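You operate a simulated robot arm through the tools that you are given. There is no shell and no other tool.

The job below is to be done with a simulated robot arm. You get a single attempt, and the scene is never put back.

Task
Fit the blue bulb and the white dome to the tester's base and light it.
Fine: twist the dome to its stop, then set the range printed on the bulb.

It is judged by the outcome, as a careful person would: the job done as asked, and still so three seconds after it is handed in. It fails if anything else is knocked over, pushed out of place, dropped, spilled or broken.

Robot
A 6-joint arm with a fingered hand, fixed in place. Base frame: the origin is on the floor under the middle of its stand, x ahead of it, y to its left, z up; the work surface is at about z = 0.85. Readings come in m, degrees, newtons and seconds.
With the tool pointing down near the work surface it reaches from about 0.3 to 0.7 m from the base axis. Its first joint turns from -166.0 to 166.0 degrees. Payload 4 kg.
The tool frame sits at the grasp point between the pads (the TCP): z along the fingers, y along the line on which they close. The tips reach 0.022 m beyond it. The gripper opens to 0.112 m; its body begins 0.06 m behind the TCP. The gripper is a hand of 4 fingers: y runs from the thumb to the fingers, the wrist lies at [0, 0, -0.218] in the tool frame.
Orientation is that of the tool frame in the base frame, as a unit quaternion [x, y, z, w]. With the fingers straight down and closing along the base's y, the tool's x points along the base's -x, its y along +y and its z along -z.

Tools
- The arm moves only by the tool send_rows. Its argument "commands" is one flat list of numbers, 6 for each row, row after row: the shift along the tool's x, y, z in units of 40 mm (1.0 is 40 mm), then the turn, a rotation vector about the tool's x, y, z in units of 4 degrees (1.0 is 4 degrees). In form: [dx, dy, dz, wx, wy, wz, dx, dy, dz, wx, wy, wz, ...]. A call has 1 to 20 rows; each row shifts and turns the commanded pose from where the row before left it, along the tool's axes as they then stand. A call with a number of a shift or a turn outside -1 to 1 is refused whole. A row lasts 0.2 s, in which the tool goes at most 0.05 m and 8.6 degrees; a call with a longer step from one row to the next is refused whole. Where a pose cannot be reached the arm comes as near as it can. A force on the tool above 40 N (or 10 N above the force at the start of the call, whichever is more), or a blocked arm, ends the call early, and 0.2 s more pass. In this call time passes only in rows, and 0.2 s behind the last. The reply holds the time, the measured pose of the TCP, the force on the tool along the base axes, the opening and the grip force, in the units named above and with some noise, with the torque about the TCP (base axes, N m) and any sound that the robot's microphone picked up.
- Cameras (640 x 400 px; columns grow to the right, rows downward): "scene" is fixed at [0.0469, -0.6497, 1.6081]; the picture's right is [0.89, -0.45, 0.00], its down [-0.24, -0.48, -0.84] and it looks along [0.38, 0.75, -0.54] (base axes); focal length 323 px, centre (320, 200). "wrist" rides on the gripper at [0.069, 0.004, -0.083] in the tool frame; the picture's right is [-0.06, 1.00, 0.00], its down [-0.77, -0.05, -0.64] and it looks along [-0.64, -0.04, 0.77] (tool axes); focal length 243 px, centre (320, 200). There is no depth. A picture from a camera that has moved, and an enlarged one, comes with that camera's place and axes in the base frame and with its lens.
- snapshot(camera): a new picture of that camera. No time passes.
- finger_targets(finger1, finger2, finger3, thumb_bend): sets how far each is bent, from 0 (flat) to 1 (curled in); at 0.3 the hand is open as for a grip, at 0.7 the pads meet at the TCP. One left out holds its place. A second passes; each finger stops where it meets its share of the squeeze, and holds until it gets a number again. It is the only way to open and close the hand. It gives what a move gives, with no picture; readings hold the bend of each and the force on the fingers (four entries, about 0 where the hand has none), thumb and palm.
- close_up(camera, box): a new picture of the part [left, top, right, bottom] of that camera's present view, enlarged. No time passes.
- job_done(): hands the job in; it is judged then, once.

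Places have to be worked out from the pictures, the camera data and where the tool is seen. Open the gripper and draw the arm clear of the work before you hand the job in, unless the task says otherwise.

The tools are called as name(argument=value, ...) on one line, values as JSON. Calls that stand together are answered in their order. send_rows: Moves the arm, as the interface text tells. Its arguments: {"type":"object","properties":{"commands":{"type":"array","items":{"type":"number"}}},"required":["commands"]} The other tools are called the same way: finger_targets (finger1, finger2, finger3, thumb_bend) moves the fingers one by one; snapshot (camera) takes a picture; close_up (camera, box) takes an enlarged picture of a part of a camera's view; job_done () hands the job in.

At the start:

```text
clock: 0.0
eef_pos: [0.2664, 0.2983, 1.211]
tool_rot: [-0.001, 1.0, 0.0, 0.0]
force: [0.0, 0.4, 0.6]
ft_torque: [0.02, -0.01, 0.04]
opening: 0.1118
grip_force: 0.2
shape: jaw
bend: [0.3, 0.3, 0.3, 0.3]
finger forces: [0.0, 0.0, 0.0, 0.1, 0.0, 0.1]
```

scene: 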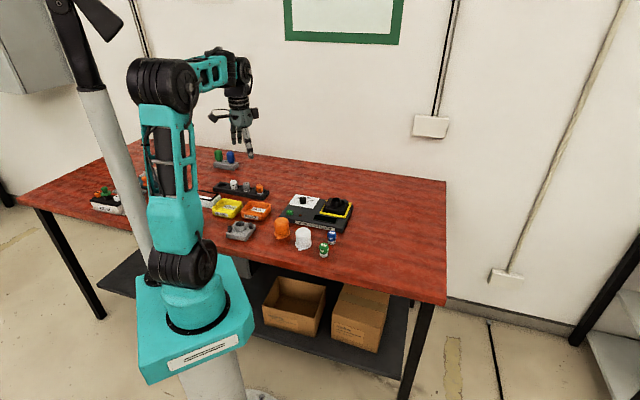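
wrist: 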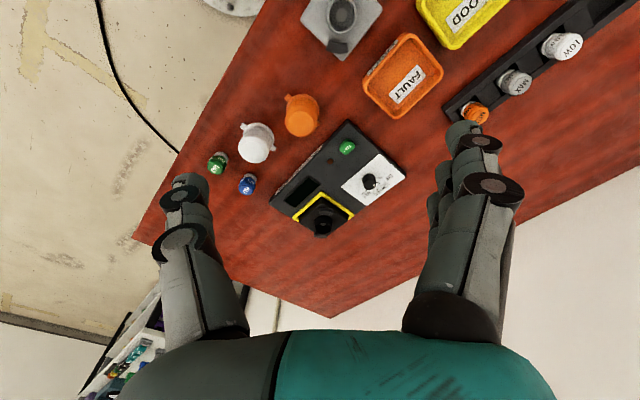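

I'll start by looking closely at the tester, the bulbs and the domes from both cameras.

close_up(camera="scene", box=[260, 180, 380, 260])

close_up(camera="wrist", box=[180, 100, 420, 250])

close_up(camera="scene", box=[80, 140, 280, 265])

```text
5.00 times, centred on (320, 220) of scene
camera zoom: at [0.0469, -0.6497, 1.6081], right [0.89, -0.45, 0.0], down [-0.24, -0.48, -0.84], along [0.38, 0.75, -0.54], focal length 1613 px, centre (320, 100)
```

zoom: 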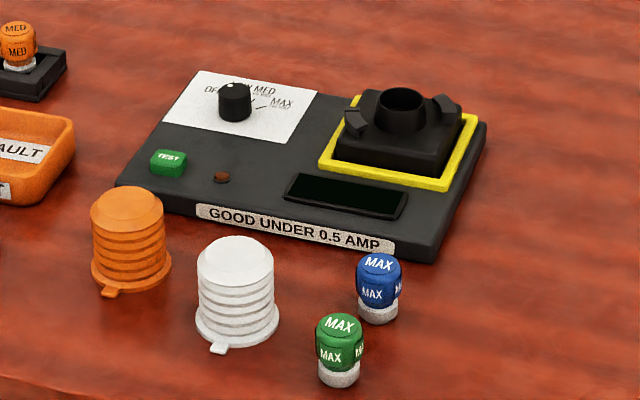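

```text
2.67 times, centred on (300, 175) of wrist
camera zoom: at [0.1968, 0.3031, 1.2935], right [0.06, 1.0, 0.0], down [0.77, -0.05, 0.64], along [0.64, -0.04, -0.77], focal length 647 px, centre (373, 267)
```

zoom: 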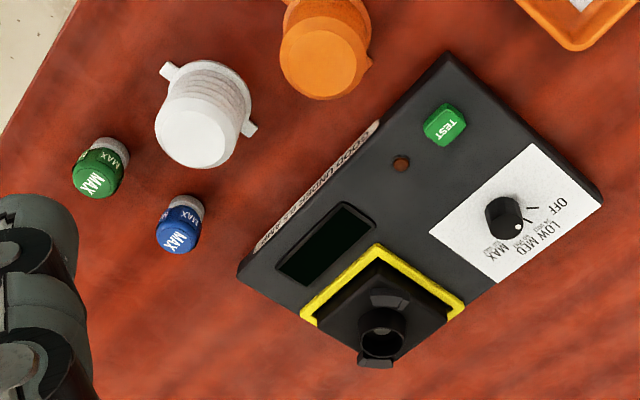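

```text
3.20 times, centred on (180, 202) of scene
camera zoom: at [0.0469, -0.6497, 1.6081], right [0.89, -0.45, 0.0], down [-0.24, -0.48, -0.84], along [0.38, 0.75, -0.54], focal length 1032 px, centre (768, 192)
```

zoom: 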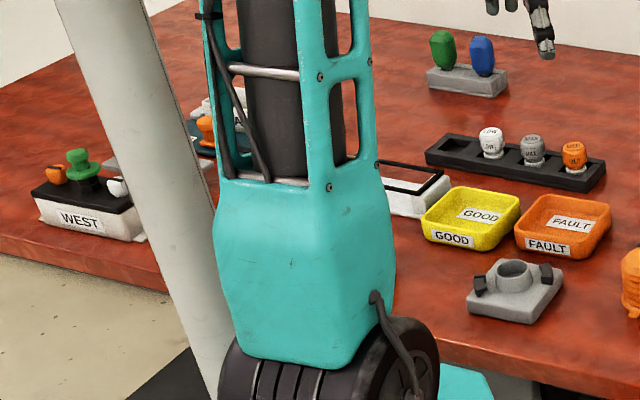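

The tester sits around (0.59, 0.28), the blue MAX bulb near (0.49, 0.13), and the white dome near (0.395, 0.172). Before moving I'll zoom in on the socket, the knob, and the blue item at the back.

close_up(camera="scene", box=[318, 190, 358, 215])

close_up(camera="scene", box=[284, 190, 324, 215])

close_up(camera="scene", box=[290, 220, 346, 260])

close_up(camera="scene", box=[200, 140, 264, 180])

close_up(camera="wrist", box=[280, 170, 376, 245])

close_up(camera="wrist", box=[200, 90, 296, 195])

```text
16.00 times, centred on (338, 202) of scene
camera zoom: at [0.0469, -0.6497, 1.6081], right [0.89, -0.45, 0.0], down [-0.24, -0.48, -0.84], along [0.38, 0.75, -0.54], focal length 5162 px, centre (32, 160)
```

zoom: 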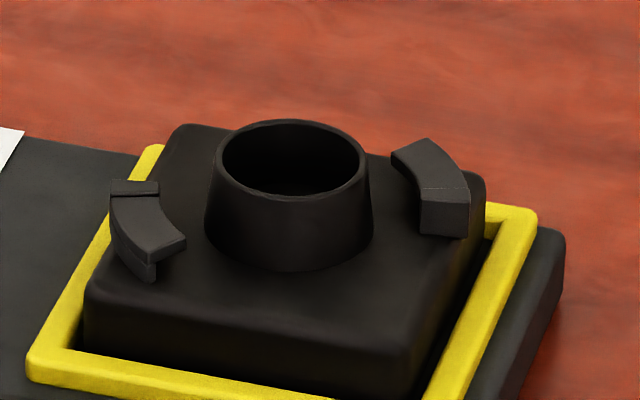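

```text
16.00 times, centred on (304, 202) of scene
camera zoom: at [0.0469, -0.6497, 1.6081], right [0.89, -0.45, 0.0], down [-0.24, -0.48, -0.84], along [0.38, 0.75, -0.54], focal length 5162 px, centre (576, 160)
```

zoom: 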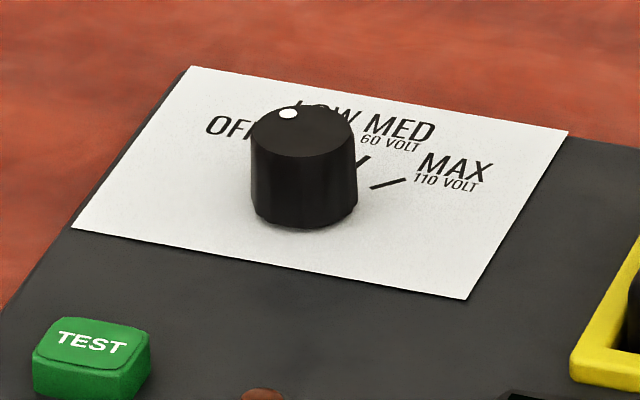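

```text
10.00 times, centred on (318, 240) of scene
camera zoom: at [0.0469, -0.6497, 1.6081], right [0.89, -0.45, 0.0], down [-0.24, -0.48, -0.84], along [0.38, 0.75, -0.54], focal length 3226 px, centre (340, -200)
```

zoom: 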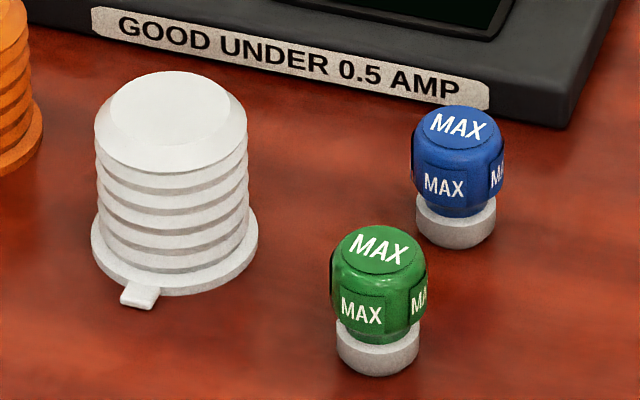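

```text
10.00 times, centred on (232, 160) of scene
camera zoom: at [0.0469, -0.6497, 1.6081], right [0.89, -0.45, 0.0], down [-0.24, -0.48, -0.84], along [0.38, 0.75, -0.54], focal length 3226 px, centre (1200, 600)
```

zoom: 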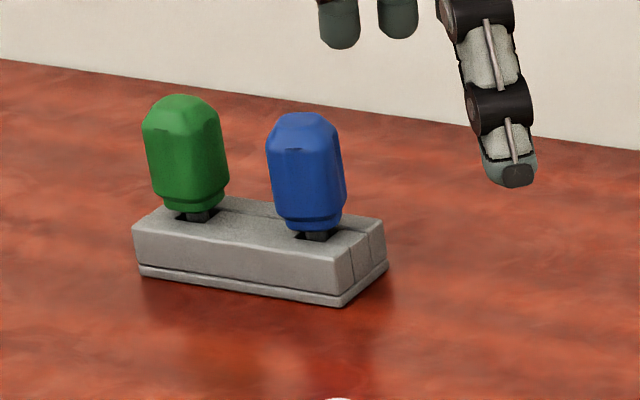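

```text
5.33 times, centred on (328, 208) of wrist
camera zoom: at [0.1968, 0.3031, 1.2935], right [0.06, 1.0, 0.0], down [0.77, -0.05, 0.64], along [0.64, -0.04, -0.77], focal length 1294 px, centre (277, 160)
```

zoom: 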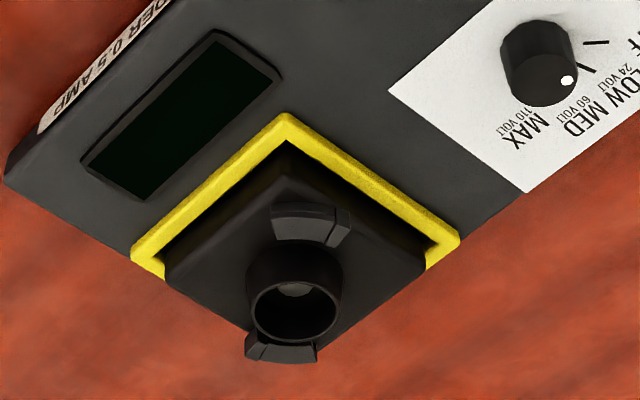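

```text
3.81 times, centred on (248, 142) of wrist
camera zoom: at [0.1968, 0.3031, 1.2935], right [0.06, 1.0, 0.0], down [0.77, -0.05, 0.64], along [0.64, -0.04, -0.77], focal length 924 px, centre (594, 419)
```

zoom: 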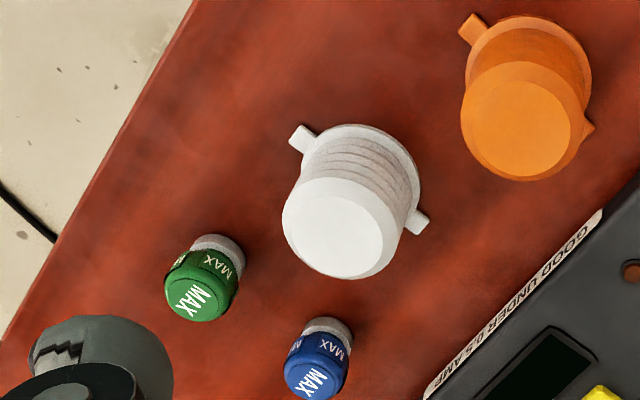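

The knob's white dot is away from MAX, and the socket has a tube with two bayonet hooks. I'll move the hand nearer to the tester, staying well above it, to see the hooks and the knob better.

send_rows(commands=[-0.767, -0.05, 0.6, 0, 0, 0, -0.767, -0.05, 0.6, 0, 0, 0, -0.767, -0.05, 0.6, 0, 0, 0, -0.767, -0.05, 0.6, 0, 0, 0, -0.767, -0.05, 0.6, 0, 0, 0, -0.767, -0.05, 0.6, 0, 0, 0])

snapshot(camera="wrist")

snapshot(camera="scene")

```text
clock: 1.4
eef_pos: [0.448, 0.2859, 1.0668]
tool_rot: [0.0, 1.0, 0.0, 0.002]
force: [0.4, -0.6, -1.1]
ft_torque: [-0.01, 0.01, 0.0]
opening: 0.112
grip_force: 0.1
shape: jaw
bend: [0.3, 0.3, 0.3, 0.3]
finger forces: [0.1, 0.0, 0.0, 0.0, 0.0, 0.1]
```

```text
taken
camera wrist: at [0.3786, 0.2907, 1.1501], right [0.06, 1.0, 0.0], down [0.76, -0.05, 0.64], along [0.64, -0.04, -0.77], focal length 243 px, centre (320, 200)
```

wrist: 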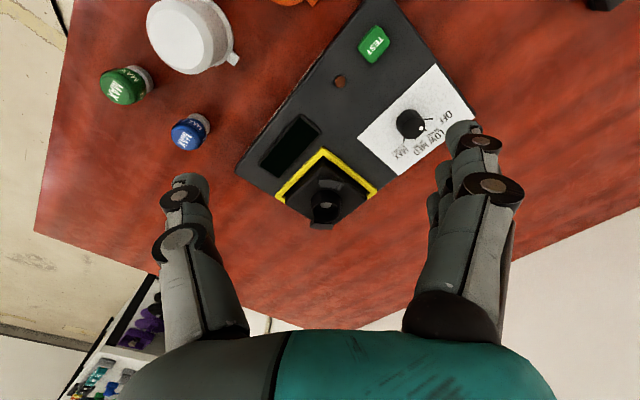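

```text
taken
```

scene: 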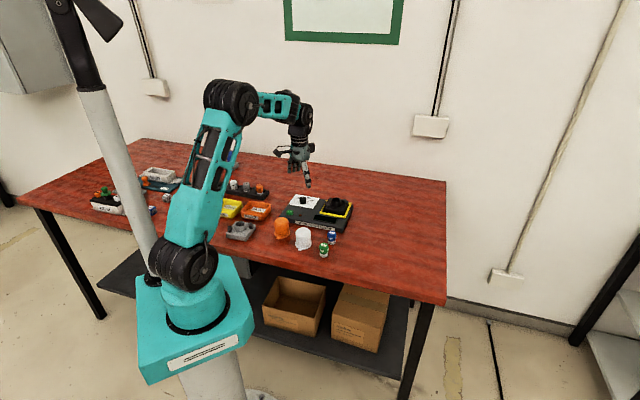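

From here the socket and knob are in clear view, so I'll zoom in on each.

close_up(camera="wrist", box=[270, 140, 390, 235])

close_up(camera="wrist", box=[350, 60, 470, 180])

close_up(camera="wrist", box=[90, 0, 250, 160])

```text
4.21 times, centred on (330, 188) of wrist
camera zoom: at [0.3786, 0.2907, 1.1501], right [0.06, 1.0, 0.0], down [0.76, -0.05, 0.64], along [0.64, -0.04, -0.77], focal length 1022 px, centre (278, 253)
```

zoom: 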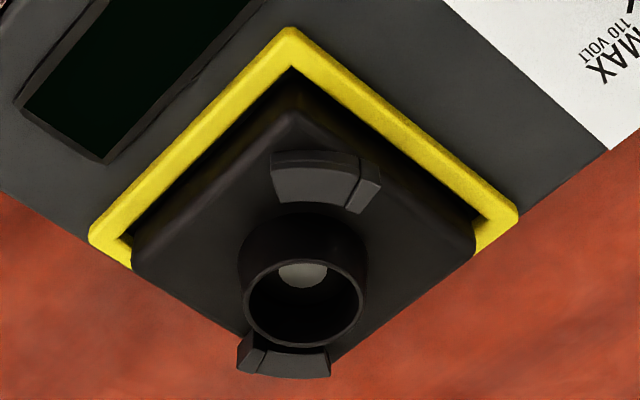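

```text
3.33 times, centred on (410, 120) of wrist
camera zoom: at [0.3786, 0.2907, 1.1501], right [0.06, 1.0, 0.0], down [0.76, -0.05, 0.64], along [0.64, -0.04, -0.77], focal length 809 px, centre (20, 467)
```

zoom: 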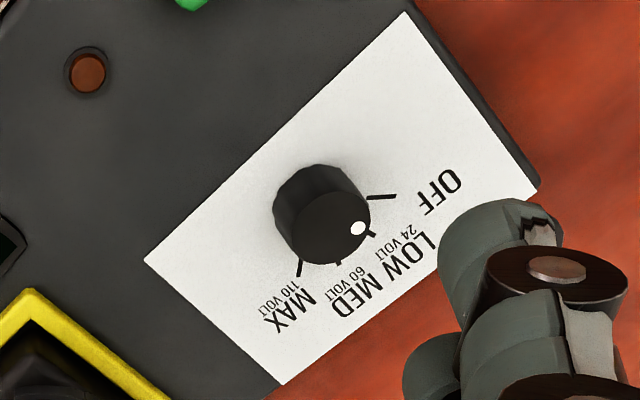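

```text
2.50 times, centred on (170, 80) of wrist
camera zoom: at [0.3786, 0.2907, 1.1501], right [0.06, 1.0, 0.0], down [0.76, -0.05, 0.64], along [0.64, -0.04, -0.77], focal length 606 px, centre (695, 500)
```

zoom: 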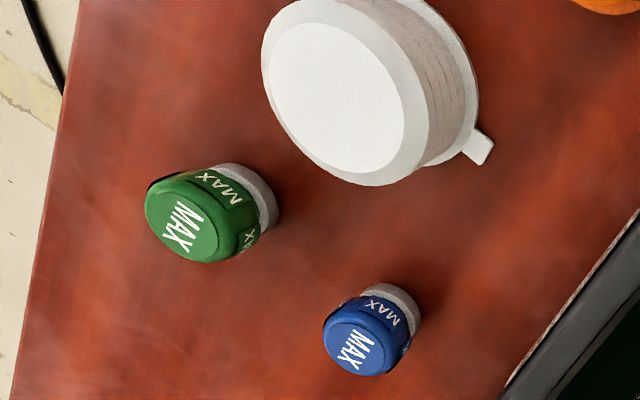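

Working from these views:
- **Hooks:** the open ends and stop blocks mean the dome locks clockwise seen from above.
- **Dome:** the white dome's tabs lie at about 43°/223°, clear of the hooks.
- **Knob:** the dot is on LOW.

Next I move above the blue bulb with a slight turn, so the fingers clear the tester's edge.

send_rows(commands=[-0.205, -0.76, 0.485, 0, 0, 0, -0.205, -0.76, 0.485, 0, 0, 0, -0.205, -0.76, 0.485, 0, 0, 0, -0.205, -0.76, 0.485, 0, 0, 0, -0.205, -0.76, 0.485, 0, 0, 0, 0, 0, 0, 0, 0, -0.94, 0, 0, 0, 0, 0, -0.94, 0, 0, 0, 0, 0, -0.94, 0, 0, 0, 0, 0, -0.94])

finger_targets(finger1=0.48, finger2=0.48, finger3=0.48, thumb_bend=0.48)

snapshot(camera="wrist")

close_up(camera="scene", box=[280, 150, 380, 260])

```text
clock: 3.4
eef_pos: [0.4908, 0.1347, 0.9679]
tool_rot: [-0.131, 0.991, 0.0, 0.0]
force: [-0.6, -0.3, -0.2]
ft_torque: [-0.01, 0.0, 0.0]
opening: 0.1118
grip_force: 0.1
shape: jaw
bend: [0.3, 0.3, 0.3, 0.3]
finger forces: [0.0, 0.1, 0.1, 0.1, 0.1, 0.0]
```

```text
clock: 4.4
eef_pos: [0.4906, 0.1339, 0.9695]
tool_rot: [-0.131, 0.991, 0.0, 0.0]
force: [-0.8, -0.1, 0.2]
ft_torque: [-0.01, 0.05, 0.04]
opening: 0.0639
grip_force: 0.1
shape: fingers
bend: [0.48, 0.48, 0.48, 0.48]
finger forces: [0.0, 0.0, 0.0, 0.1, 0.0, 0.0]
```

```text
taken
camera wrist: at [0.4229, 0.1208, 1.0527], right [-0.2, 0.98, 0.0], down [0.75, 0.15, 0.64], along [0.63, 0.13, -0.77], focal length 243 px, centre (320, 200)
```

wrist: 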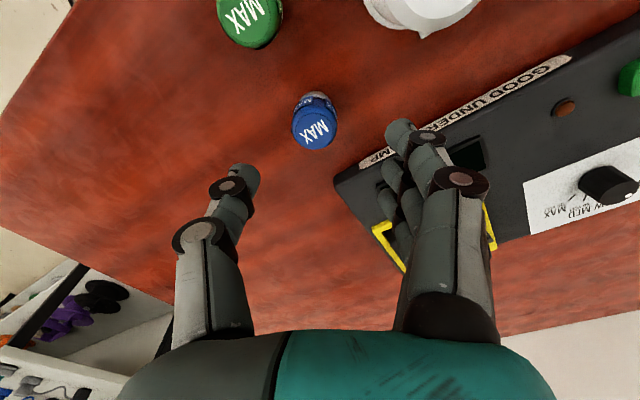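

```text
3.64 times, centred on (330, 205) of scene
camera zoom: at [0.0469, -0.6497, 1.6081], right [0.89, -0.45, 0.0], down [-0.24, -0.48, -0.84], along [0.38, 0.75, -0.54], focal length 1173 px, centre (284, 182)
```

zoom: 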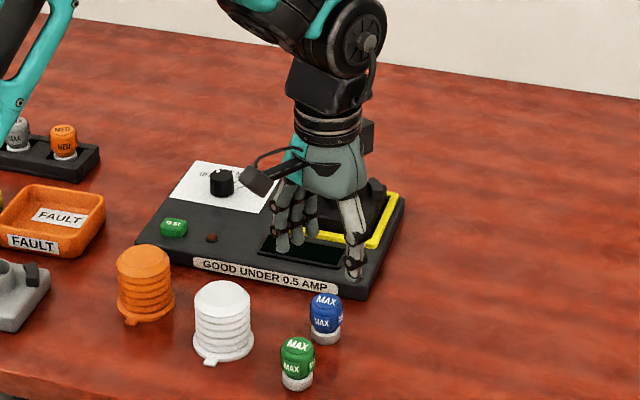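

The bulb's top works out at about (0.4925, 0.133), almost directly under the TCP. I'll enlarge the view to refine that.

close_up(camera="wrist", box=[220, 60, 460, 240])

close_up(camera="scene", box=[335, 180, 395, 250])

```text
2.22 times, centred on (340, 150) of wrist
camera zoom: at [0.4229, 0.1208, 1.0527], right [-0.2, 0.98, 0.0], down [0.75, 0.15, 0.64], along [0.63, 0.13, -0.77], focal length 539 px, centre (276, 311)
```

zoom: 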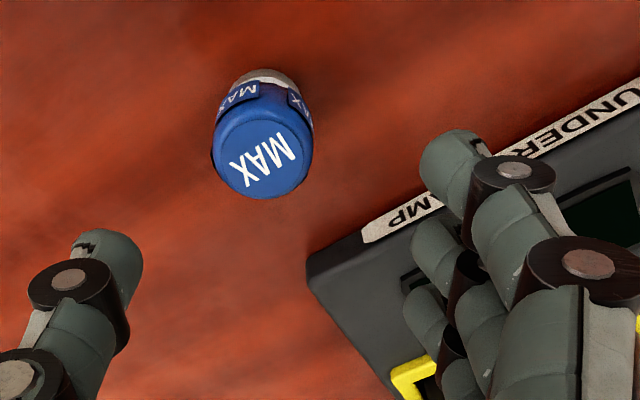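

```text
5.71 times, centred on (365, 215) of scene
camera zoom: at [0.0469, -0.6497, 1.6081], right [0.89, -0.45, 0.0], down [-0.24, -0.48, -0.84], along [0.38, 0.75, -0.54], focal length 1844 px, centre (63, 114)
```

zoom: 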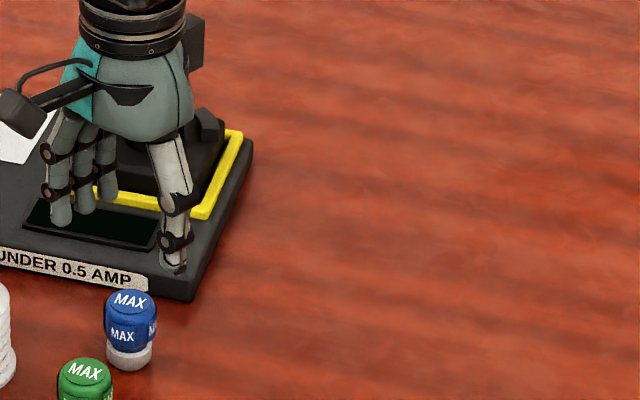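

The bulb is about 1.5 mm from under the TCP, with roughly 17 mm between the outer finger and the tester. I'll go down until the TCP is just below the bulb's top.

send_rows(commands=[-0.01, 0.0, 0.7, 0, 0, 0, -0.01, 0.0, 0.7, 0, 0, 0, -0.01, 0.0, 0.5, 0, 0, 0, 0, 0, 0.22, 0, 0, 0])

snapshot(camera="wrist")

close_up(camera="scene", box=[310, 190, 370, 260])

```text
clock: 5.4
eef_pos: [0.4914, 0.1358, 0.8831]
tool_rot: [-0.13, 0.992, -0.001, 0.0]
force: [0.6, 0.0, 0.0]
ft_torque: [0.03, 0.01, 0.03]
opening: 0.0638
grip_force: 0.1
shape: fingers
bend: [0.48, 0.48, 0.48, 0.48]
finger forces: [0.0, 0.0, 0.0, 0.1, 0.0, 0.0]
```

```text
taken
camera wrist: at [0.4241, 0.1215, 0.9671], right [-0.2, 0.98, 0.0], down [0.75, 0.15, 0.64], along [0.63, 0.13, -0.77], focal length 243 px, centre (320, 200)
```

wrist: 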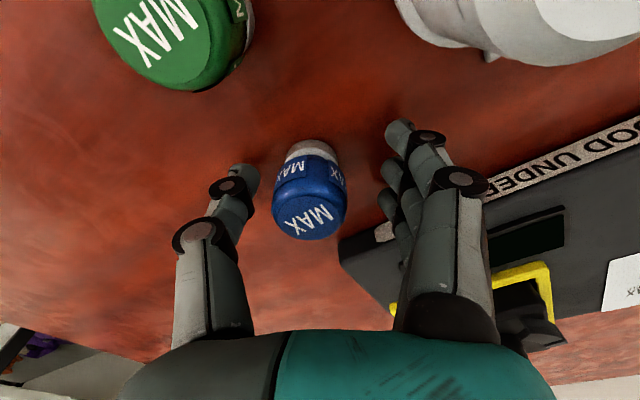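

```text
5.71 times, centred on (340, 225) of scene
camera zoom: at [0.0469, -0.6497, 1.6081], right [0.89, -0.45, 0.0], down [-0.24, -0.48, -0.84], along [0.38, 0.75, -0.54], focal length 1844 px, centre (206, 57)
```

zoom: 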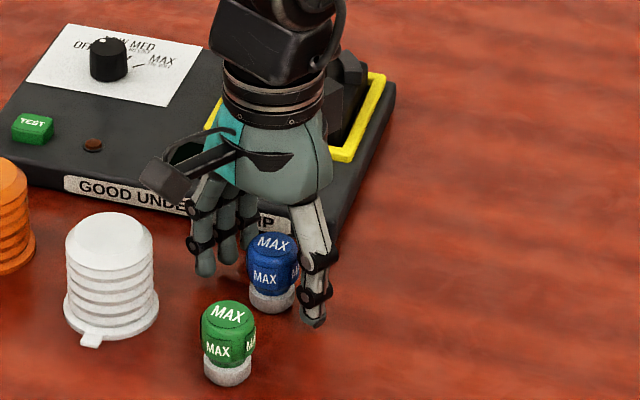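

In this view the bulb sits about 4 mm nearer the thumb and 3 mm forward of the TCP. I'll shift to centre on it, then pinch with the thumb and middle finger while the outer fingers follow.

send_rows(commands=[-0.08, -0.09, 0.0, 0, 0, 0])

close_up(camera="wrist", box=[220, 100, 420, 260])

close_up(camera="scene", box=[320, 215, 360, 255])

```text
clock: 5.8
eef_pos: [0.4964, 0.1322, 0.8839]
tool_rot: [-0.131, 0.991, 0.0, 0.0]
force: [-0.6, 0.2, 0.4]
ft_torque: [0.01, 0.0, 0.02]
opening: 0.0636
grip_force: 0.1
shape: fingers
bend: [0.48, 0.48, 0.48, 0.48]
finger forces: [0.0, 0.0, 0.1, 0.0, 0.1, 0.0]
```

```text
2.50 times, centred on (320, 180) of wrist
camera zoom: at [0.4283, 0.1188, 0.9678], right [-0.2, 0.98, 0.0], down [0.75, 0.15, 0.64], along [0.63, 0.13, -0.77], focal length 606 px, centre (320, 250)
```

zoom: 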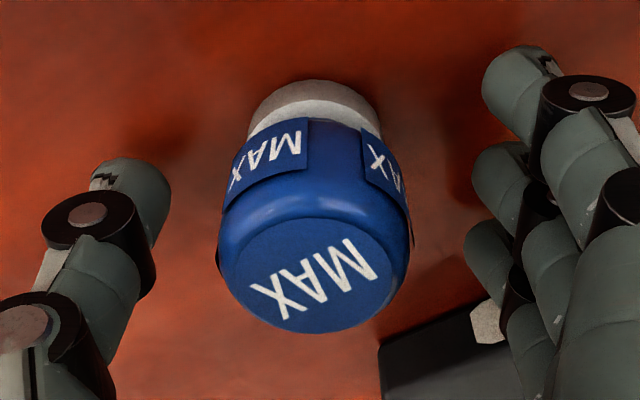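

```text
10.00 times, centred on (340, 235) of scene
camera zoom: at [0.0469, -0.6497, 1.6081], right [0.89, -0.45, 0.0], down [-0.24, -0.48, -0.84], along [0.38, 0.75, -0.54], focal length 3226 px, centre (120, -150)
```

zoom: 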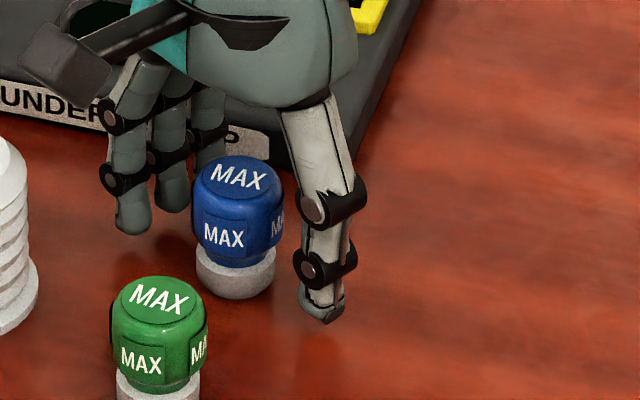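

The bulb is now centred between the middle finger and thumb. I'll close the thumb and finger 2 on it, with fingers 1 and 3 alongside.

finger_targets(finger1=0.58, finger2=0.68, finger3=0.58, thumb_bend=0.68)

close_up(camera="wrist", box=[220, 100, 420, 260])

close_up(camera="scene", box=[320, 215, 360, 255])

```text
clock: 6.8
eef_pos: [0.497, 0.1311, 0.8848]
tool_rot: [-0.131, 0.991, 0.001, -0.001]
force: [0.4, -0.1, 0.0]
ft_torque: [-0.04, 0.01, 0.03]
opening: 0.0314
grip_force: 4.0
shape: fingers
bend: [0.57, 0.62, 0.57, 0.65]
finger forces: [0.0, 4.1, 0.0, 0.0, 4.7, 0.0]
```

```text
2.50 times, centred on (320, 180) of wrist
camera zoom: at [0.4284, 0.1187, 0.9678], right [-0.2, 0.98, 0.0], down [0.75, 0.15, 0.64], along [0.63, 0.13, -0.77], focal length 606 px, centre (320, 250)
```

zoom: 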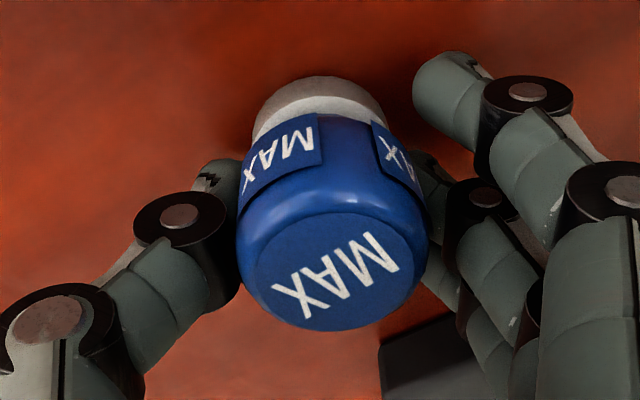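

```text
10.00 times, centred on (340, 235) of scene
camera zoom: at [0.0469, -0.6497, 1.6081], right [0.89, -0.45, 0.0], down [-0.24, -0.48, -0.84], along [0.38, 0.75, -0.54], focal length 3226 px, centre (120, -150)
```

zoom: 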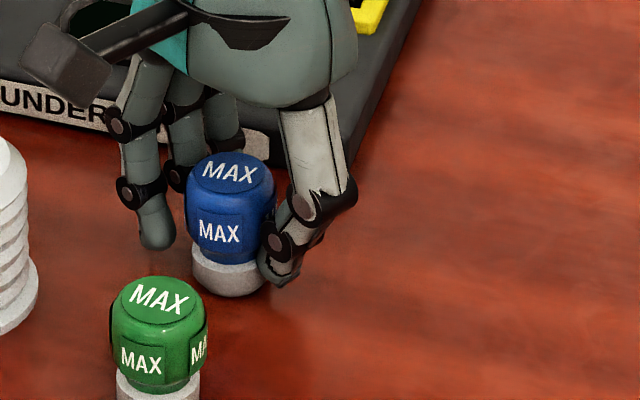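

The pinch holds at 4 N, but the thumb tip sits low, near the white base, where it would hit the socket rim. I'll open a little, go up 8 mm and grip higher on the bulb.

finger_targets(finger1=0.52, finger2=0.52, finger3=0.52, thumb_bend=0.52)

send_rows(commands=[0, 0, -0.2, 0, 0, 0])

finger_targets(finger1=0.56, finger2=0.7, finger3=0.56, thumb_bend=0.7)

close_up(camera="wrist", box=[220, 100, 420, 260])

close_up(camera="scene", box=[320, 215, 360, 255])

```text
clock: 7.8
eef_pos: [0.4955, 0.1322, 0.8851]
tool_rot: [-0.131, 0.991, 0.0, 0.0]
force: [-0.2, 0.3, 0.3]
ft_torque: [0.0, 0.01, 0.02]
opening: 0.0512
grip_force: 0.1
shape: fingers
bend: [0.52, 0.52, 0.52, 0.52]
finger forces: [0.0, 0.1, 0.0, 0.0, 0.0, 0.0]
```

```text
clock: 8.2
eef_pos: [0.4963, 0.1323, 0.8907]
tool_rot: [-0.13, 0.991, -0.001, -0.001]
force: [0.1, 0.0, -0.2]
ft_torque: [0.0, -0.02, 0.03]
opening: 0.0512
grip_force: 0.0
shape: fingers
bend: [0.52, 0.52, 0.52, 0.52]
finger forces: [0.0, 0.1, 0.0, 0.0, 0.0, 0.0]
```

```text
clock: 9.2
eef_pos: [0.4953, 0.1319, 0.8919]
tool_rot: [-0.131, 0.991, 0.0, 0.0]
force: [0.9, 0.6, -0.9]
ft_torque: [-0.02, 0.0, 0.0]
opening: 0.0324
grip_force: 6.3
shape: fingers
bend: [0.56, 0.61, 0.56, 0.67]
finger forces: [0.0, 6.0, 0.1, 0.0, 6.2, 0.0]
```

```text
2.50 times, centred on (320, 180) of wrist
camera zoom: at [0.4283, 0.1183, 0.9752], right [-0.2, 0.98, 0.0], down [0.75, 0.15, 0.64], along [0.63, 0.13, -0.77], focal length 606 px, centre (320, 250)
```

zoom: 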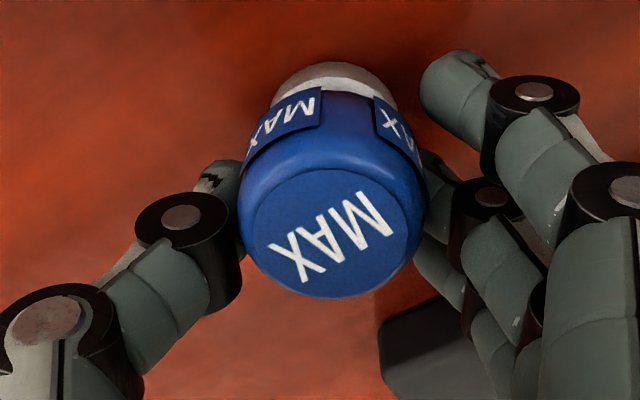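

```text
10.00 times, centred on (340, 235) of scene
camera zoom: at [0.0469, -0.6497, 1.6081], right [0.89, -0.45, 0.0], down [-0.24, -0.48, -0.84], along [0.38, 0.75, -0.54], focal length 3226 px, centre (120, -150)
```

zoom: 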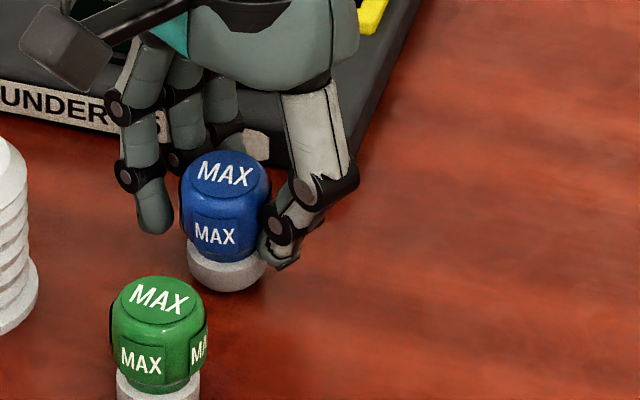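

The bulb is gripped higher now at about 6 N and still upright. I'll lift straight up and check that it hangs straight.

send_rows(commands=[0, 0, -0.3, 0, 0, 0, 0, 0, -0.7, 0, 0, 0, 0, 0, -0.9, 0, 0, 0])

snapshot(camera="wrist")

close_up(camera="scene", box=[310, 180, 370, 255])

```text
clock: 10.0
eef_pos: [0.4957, 0.1298, 0.9679]
tool_rot: [-0.131, 0.991, 0.0, 0.0]
force: [0.3, 0.0, -0.5]
ft_torque: [-0.03, 0.0, -0.01]
opening: 0.0324
grip_force: 6.4
shape: fingers
bend: [0.56, 0.61, 0.56, 0.67]
finger forces: [0.1, 6.0, 0.0, 0.0, 6.1, 0.0]
```

```text
taken
camera wrist: at [0.4284, 0.1178, 1.0516], right [-0.2, 0.98, 0.0], down [0.75, 0.15, 0.64], along [0.63, 0.13, -0.77], focal length 243 px, centre (320, 200)
```

wrist: 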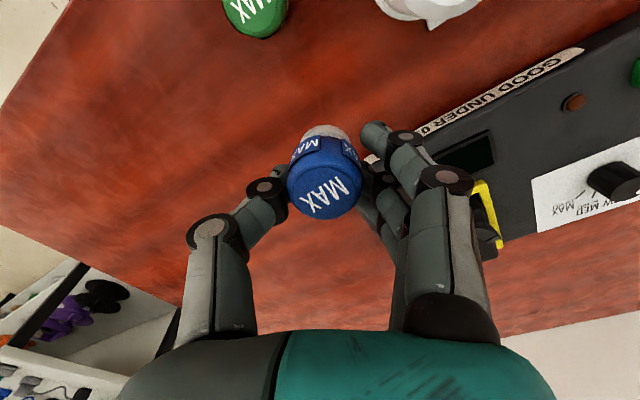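

```text
5.33 times, centred on (340, 218) of scene
camera zoom: at [0.0469, -0.6497, 1.6081], right [0.89, -0.45, 0.0], down [-0.24, -0.48, -0.84], along [0.38, 0.75, -0.54], focal length 1721 px, centre (213, 107)
```

zoom: 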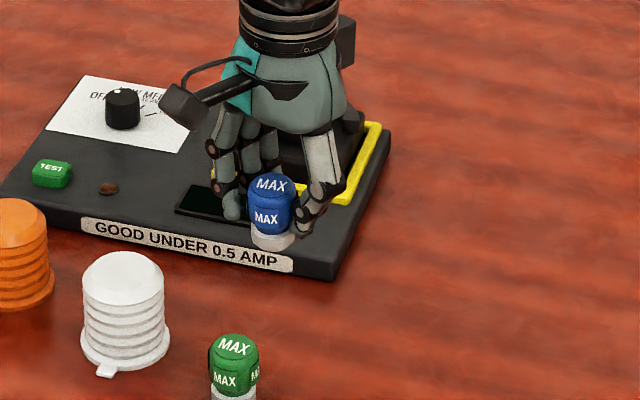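

The bulb is held upright, with its bottom about 42 mm below the TCP and its axis about 3 mm off the TCP in tool x and y. I'll rise and carry it over the socket at about (0.5935, 0.285).

send_rows(commands=[0, 0, -0.7, 0, 0, 0, -0.57, 0.498, 0, 0, 0, 0, -0.57, 0.498, 0, 0, 0, 0, -0.57, 0.498, 0, 0, 0, 0, -0.57, 0.498, 0, 0, 0, 0, -0.57, 0.498, 0, 0, 0, 0, -0.57, 0.498, 0, 0, 0, 0])

snapshot(camera="wrist")

close_up(camera="scene", box=[300, 170, 370, 230])

```text
clock: 11.6
eef_pos: [0.5995, 0.2831, 0.9951]
tool_rot: [-0.13, 0.991, -0.001, 0.0]
force: [0.3, 0.2, -0.4]
ft_torque: [-0.01, 0.01, 0.0]
opening: 0.0323
grip_force: 6.2
shape: fingers
bend: [0.56, 0.61, 0.56, 0.67]
finger forces: [0.1, 6.0, 0.0, 0.0, 5.8, 0.1]
```

```text
taken
camera wrist: at [0.5307, 0.2696, 1.0787], right [-0.2, 0.98, 0.0], down [0.75, 0.15, 0.64], along [0.63, 0.13, -0.77], focal length 243 px, centre (320, 200)
```

wrist: 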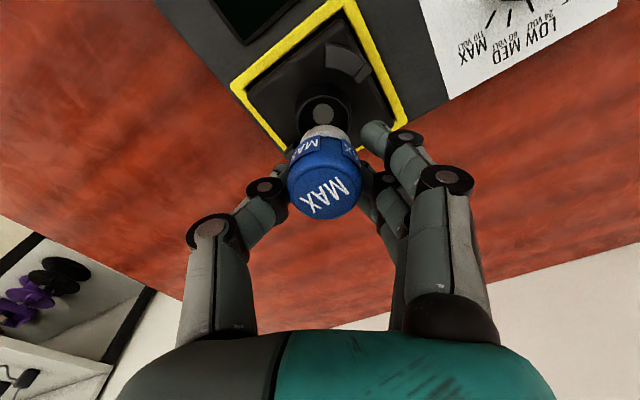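

```text
6.67 times, centred on (335, 200) of scene
camera zoom: at [0.0469, -0.6497, 1.6081], right [0.89, -0.45, 0.0], down [-0.24, -0.48, -0.84], along [0.38, 0.75, -0.54], focal length 2151 px, centre (220, 200)
```

zoom: 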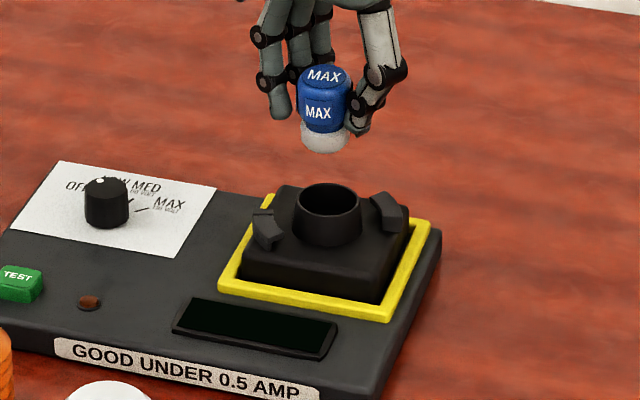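

The bulb is above the socket. I'll enlarge both views to line up the bulb's axis with the tube.

close_up(camera="wrist", box=[250, 40, 410, 230])

close_up(camera="scene", box=[320, 175, 365, 215])

```text
2.11 times, centred on (330, 135) of wrist
camera zoom: at [0.5307, 0.2696, 1.0787], right [-0.2, 0.98, 0.0], down [0.75, 0.15, 0.64], along [0.63, 0.13, -0.77], focal length 511 px, centre (299, 337)
```

zoom: 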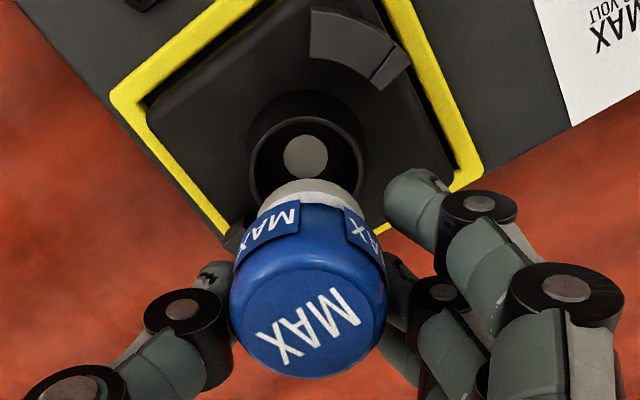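

```text
10.00 times, centred on (342, 195) of scene
camera zoom: at [0.0469, -0.6497, 1.6081], right [0.89, -0.45, 0.0], down [-0.24, -0.48, -0.84], along [0.38, 0.75, -0.54], focal length 3226 px, centre (95, 250)
```

zoom: 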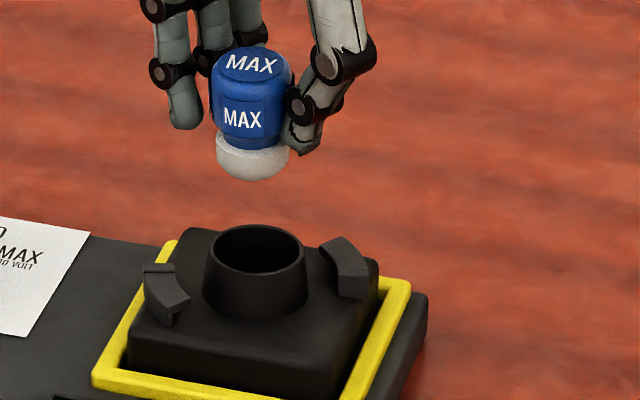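

Comparing the two views, the bulb's axis is 1–2.5 mm short of the tube axis in x. I'll nudge it forward, drop to just above the rim and check again.

send_rows(commands=[-0.035, -0.02, 0.3, 0, 0, 0, 0, 0, 0.3, 0, 0, 0, 0, 0, 0.2, 0, 0, 0])

close_up(camera="wrist", box=[250, 60, 410, 230])

close_up(camera="scene", box=[325, 180, 357, 210])

```text
clock: 12.4
eef_pos: [0.6001, 0.2827, 0.9644]
tool_rot: [-0.131, 0.991, 0.0, -0.001]
force: [0.6, 0.6, 0.2]
ft_torque: [-0.01, -0.05, -0.01]
opening: 0.032
grip_force: 5.6
shape: fingers
bend: [0.56, 0.61, 0.56, 0.67]
finger forces: [0.1, 5.9, 0.0, 0.0, 5.9, 0.1]
```

```text
2.35 times, centred on (330, 145) of wrist
camera zoom: at [0.5321, 0.2684, 1.0471], right [-0.2, 0.98, 0.0], down [0.75, 0.15, 0.64], along [0.63, 0.13, -0.77], focal length 571 px, centre (296, 329)
```

zoom: 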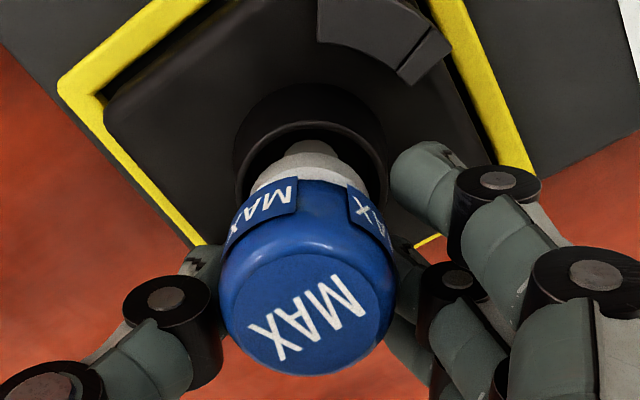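

```text
13.33 times, centred on (341, 195) of scene
camera zoom: at [0.0469, -0.6497, 1.6081], right [0.89, -0.45, 0.0], down [-0.24, -0.48, -0.84], along [0.38, 0.75, -0.54], focal length 4302 px, centre (40, 267)
```

zoom: 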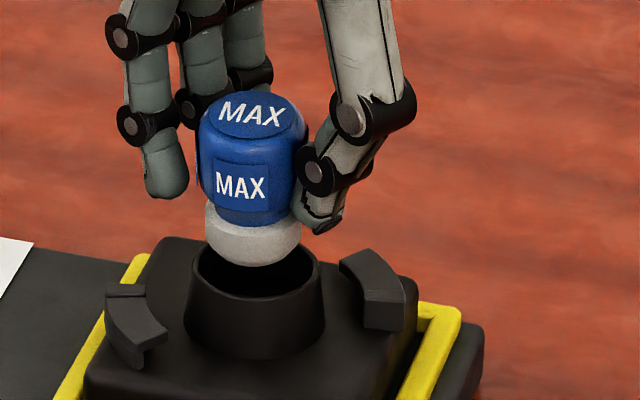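

The views agree to within about 1–2 mm and the hole leaves about 3 mm clearance. I'll make a tiny correction and lower gently into the tube, watching the force.

send_rows(commands=[0.025, -0.025, 0.12, 0, 0, 0, 0, 0, 0.12, 0, 0, 0, 0, 0, 0.05, 0, 0, 0])

close_up(camera="wrist", box=[250, 60, 410, 230])

close_up(camera="scene", box=[325, 180, 357, 210])

```text
clock: 13.2
eef_pos: [0.5994, 0.2813, 0.9532]
tool_rot: [-0.13, 0.992, -0.001, 0.001]
force: [1.5, 0.0, 1.4]
ft_torque: [0.01, -0.01, 0.0]
opening: 0.0319
grip_force: 5.8
shape: fingers
bend: [0.56, 0.61, 0.56, 0.67]
finger forces: [0.0, 6.0, 0.0, 0.0, 5.8, 0.1]
```

```text
2.35 times, centred on (330, 145) of wrist
camera zoom: at [0.5313, 0.2672, 1.0358], right [-0.2, 0.98, 0.0], down [0.75, 0.15, 0.64], along [0.63, 0.13, -0.77], focal length 571 px, centre (296, 329)
```

zoom: 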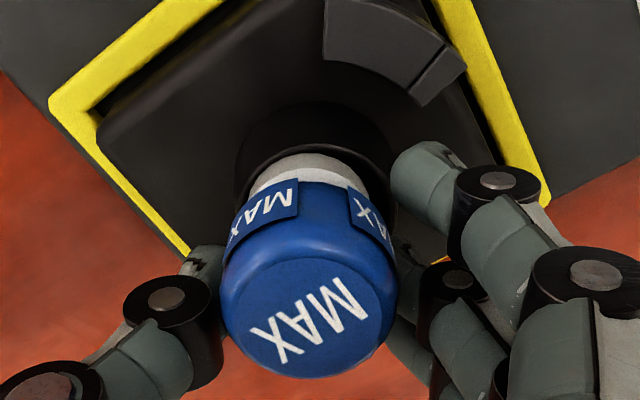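

```text
13.33 times, centred on (341, 195) of scene
camera zoom: at [0.0469, -0.6497, 1.6081], right [0.89, -0.45, 0.0], down [-0.24, -0.48, -0.84], along [0.38, 0.75, -0.54], focal length 4302 px, centre (40, 267)
```

zoom: 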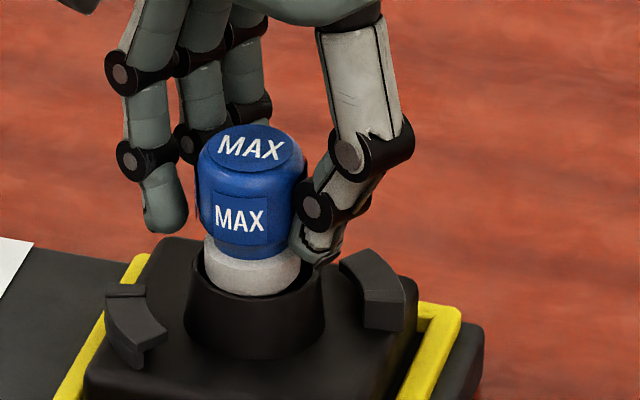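

The white base has entered the tube with a gap all round and almost no force. I'll keep going down in small steps until it touches.

send_rows(commands=[0, 0, 0.07, 0, 0, 0, 0, 0, 0.07, 0, 0, 0, 0, 0, 0.05, 0, 0, 0])

close_up(camera="scene", box=[325, 180, 357, 210])

close_up(camera="wrist", box=[250, 60, 410, 230])

```text
clock: 14.0
eef_pos: [0.5983, 0.2815, 0.9445]
tool_rot: [-0.131, 0.991, 0.0, 0.0]
force: [1.3, 1.9, 0.4]
ft_torque: [0.05, 0.0, 0.0]
opening: 0.0303
grip_force: 5.3
shape: fingers
bend: [0.56, 0.62, 0.56, 0.68]
finger forces: [0.0, 6.0, 0.0, 0.0, 5.1, 0.0]
```

```text
13.33 times, centred on (341, 195) of scene
camera zoom: at [0.0469, -0.6497, 1.6081], right [0.89, -0.45, 0.0], down [-0.24, -0.48, -0.84], along [0.38, 0.75, -0.54], focal length 4302 px, centre (40, 267)
```

zoom: 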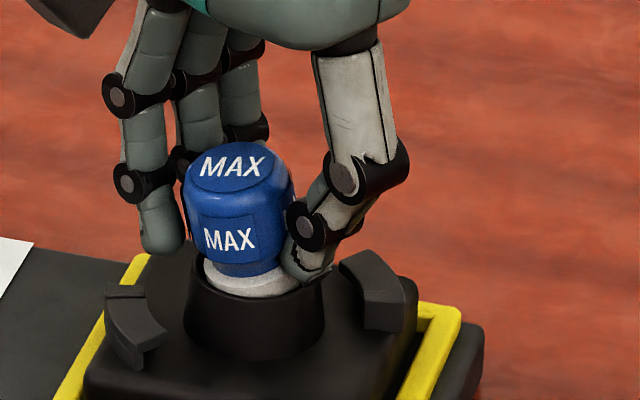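

```text
2.35 times, centred on (330, 145) of wrist
camera zoom: at [0.5308, 0.2678, 1.028], right [-0.2, 0.98, 0.0], down [0.75, 0.15, 0.64], along [0.63, 0.13, -0.77], focal length 571 px, centre (296, 329)
```

zoom: 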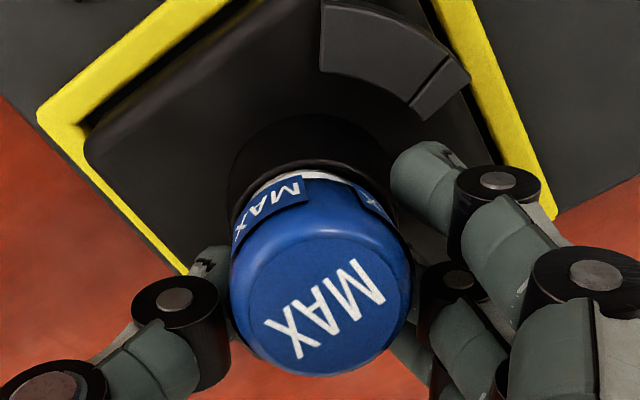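

The thumb tip has reached the rim and the bulb is tilting slightly, though its base is already about 10 mm into the tube. I'll rise 1.5 mm and open gently so it settles on the contact.

send_rows(commands=[0, 0, -0.04, 0, 0, 0])

finger_targets(finger1=0.5, finger2=0.5, finger3=0.5, thumb_bend=0.54)

close_up(camera="scene", box=[325, 180, 357, 210])

close_up(camera="wrist", box=[250, 60, 410, 230])

```text
clock: 14.4
eef_pos: [0.5996, 0.2811, 0.9462]
tool_rot: [-0.131, 0.991, 0.0, 0.0]
force: [0.6, 1.1, -0.6]
ft_torque: [0.0, 0.02, -0.02]
opening: 0.0303
grip_force: 4.8
shape: fingers
bend: [0.56, 0.62, 0.56, 0.68]
finger forces: [0.0, 5.7, 0.0, 0.0, 5.2, 0.1]
```

```text
clock: 15.4
eef_pos: [0.6, 0.2813, 0.9467]
tool_rot: [-0.131, 0.991, 0.0, 0.0]
force: [-0.4, 0.0, 0.1]
ft_torque: [0.05, -0.05, 0.02]
opening: 0.0514
grip_force: 0.0
shape: fingers
bend: [0.5, 0.5, 0.5, 0.54]
finger forces: [0.1, 0.0, 0.1, 0.0, 0.0, 0.0]
```

```text
13.33 times, centred on (341, 195) of scene
camera zoom: at [0.0469, -0.6497, 1.6081], right [0.89, -0.45, 0.0], down [-0.24, -0.48, -0.84], along [0.38, 0.75, -0.54], focal length 4302 px, centre (40, 267)
```

zoom: 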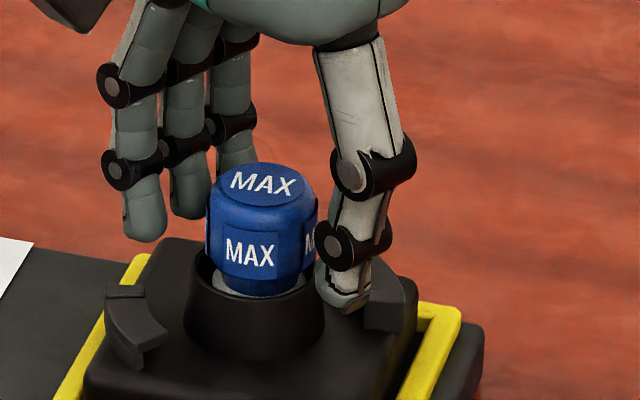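

```text
2.35 times, centred on (330, 145) of wrist
camera zoom: at [0.5308, 0.2677, 1.0296], right [-0.2, 0.98, 0.0], down [0.75, 0.15, 0.64], along [0.63, 0.13, -0.77], focal length 571 px, centre (296, 329)
```

zoom: 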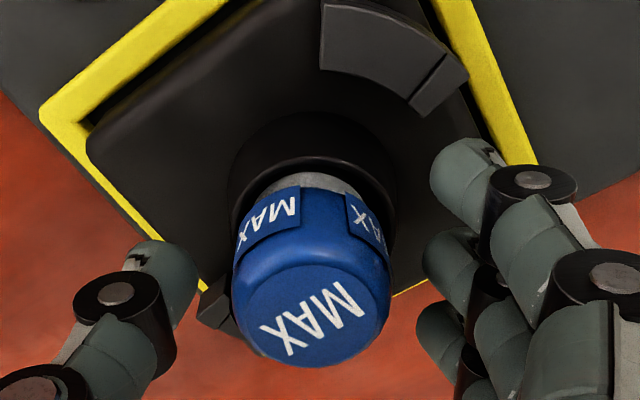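

The bulb has dropped into the tube and is free of the fingers. I'll raise the hand straight up and inspect how it sits.

finger_targets(finger1=0.47, finger2=0.47, finger3=0.47, thumb_bend=0.47)

send_rows(commands=[0, 0, -0.3, 0, 0, 0, 0, 0, -0.7, 0, 0, 0, 0, 0, -0.9, 0, 0, 0])

close_up(camera="scene", box=[325, 180, 357, 210])

close_up(camera="wrist", box=[250, 60, 410, 230])

```text
clock: 16.4
eef_pos: [0.5992, 0.2808, 0.9465]
tool_rot: [-0.131, 0.991, 0.0, -0.001]
force: [-0.4, 0.4, 0.0]
ft_torque: [0.0, 0.04, 0.03]
opening: 0.065
grip_force: 0.0
shape: fingers
bend: [0.47, 0.47, 0.47, 0.47]
finger forces: [0.0, 0.0, 0.0, 0.1, 0.0, 0.0]
```

```text
clock: 17.2
eef_pos: [0.5966, 0.282, 1.0234]
tool_rot: [-0.131, 0.991, 0.0, 0.0]
force: [0.2, -1.4, 0.0]
ft_torque: [0.03, 0.01, 0.0]
opening: 0.0653
grip_force: 0.1
shape: fingers
bend: [0.47, 0.47, 0.47, 0.47]
finger forces: [0.0, 0.0, 0.0, 0.1, 0.0, 0.1]
```

```text
13.33 times, centred on (341, 195) of scene
camera zoom: at [0.0469, -0.6497, 1.6081], right [0.89, -0.45, 0.0], down [-0.24, -0.48, -0.84], along [0.38, 0.75, -0.54], focal length 4302 px, centre (40, 267)
```

zoom: 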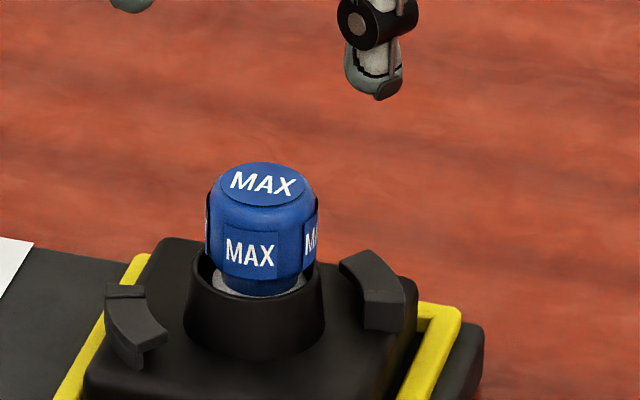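

```text
2.35 times, centred on (330, 145) of wrist
camera zoom: at [0.5293, 0.2682, 1.1063], right [-0.2, 0.98, 0.0], down [0.75, 0.15, 0.64], along [0.63, 0.13, -0.77], focal length 571 px, centre (296, 329)
```

zoom: 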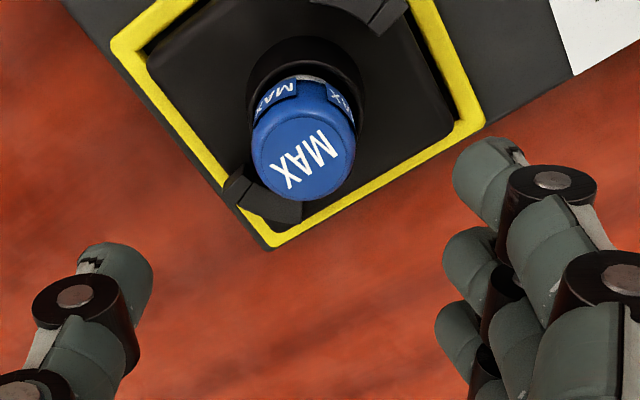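

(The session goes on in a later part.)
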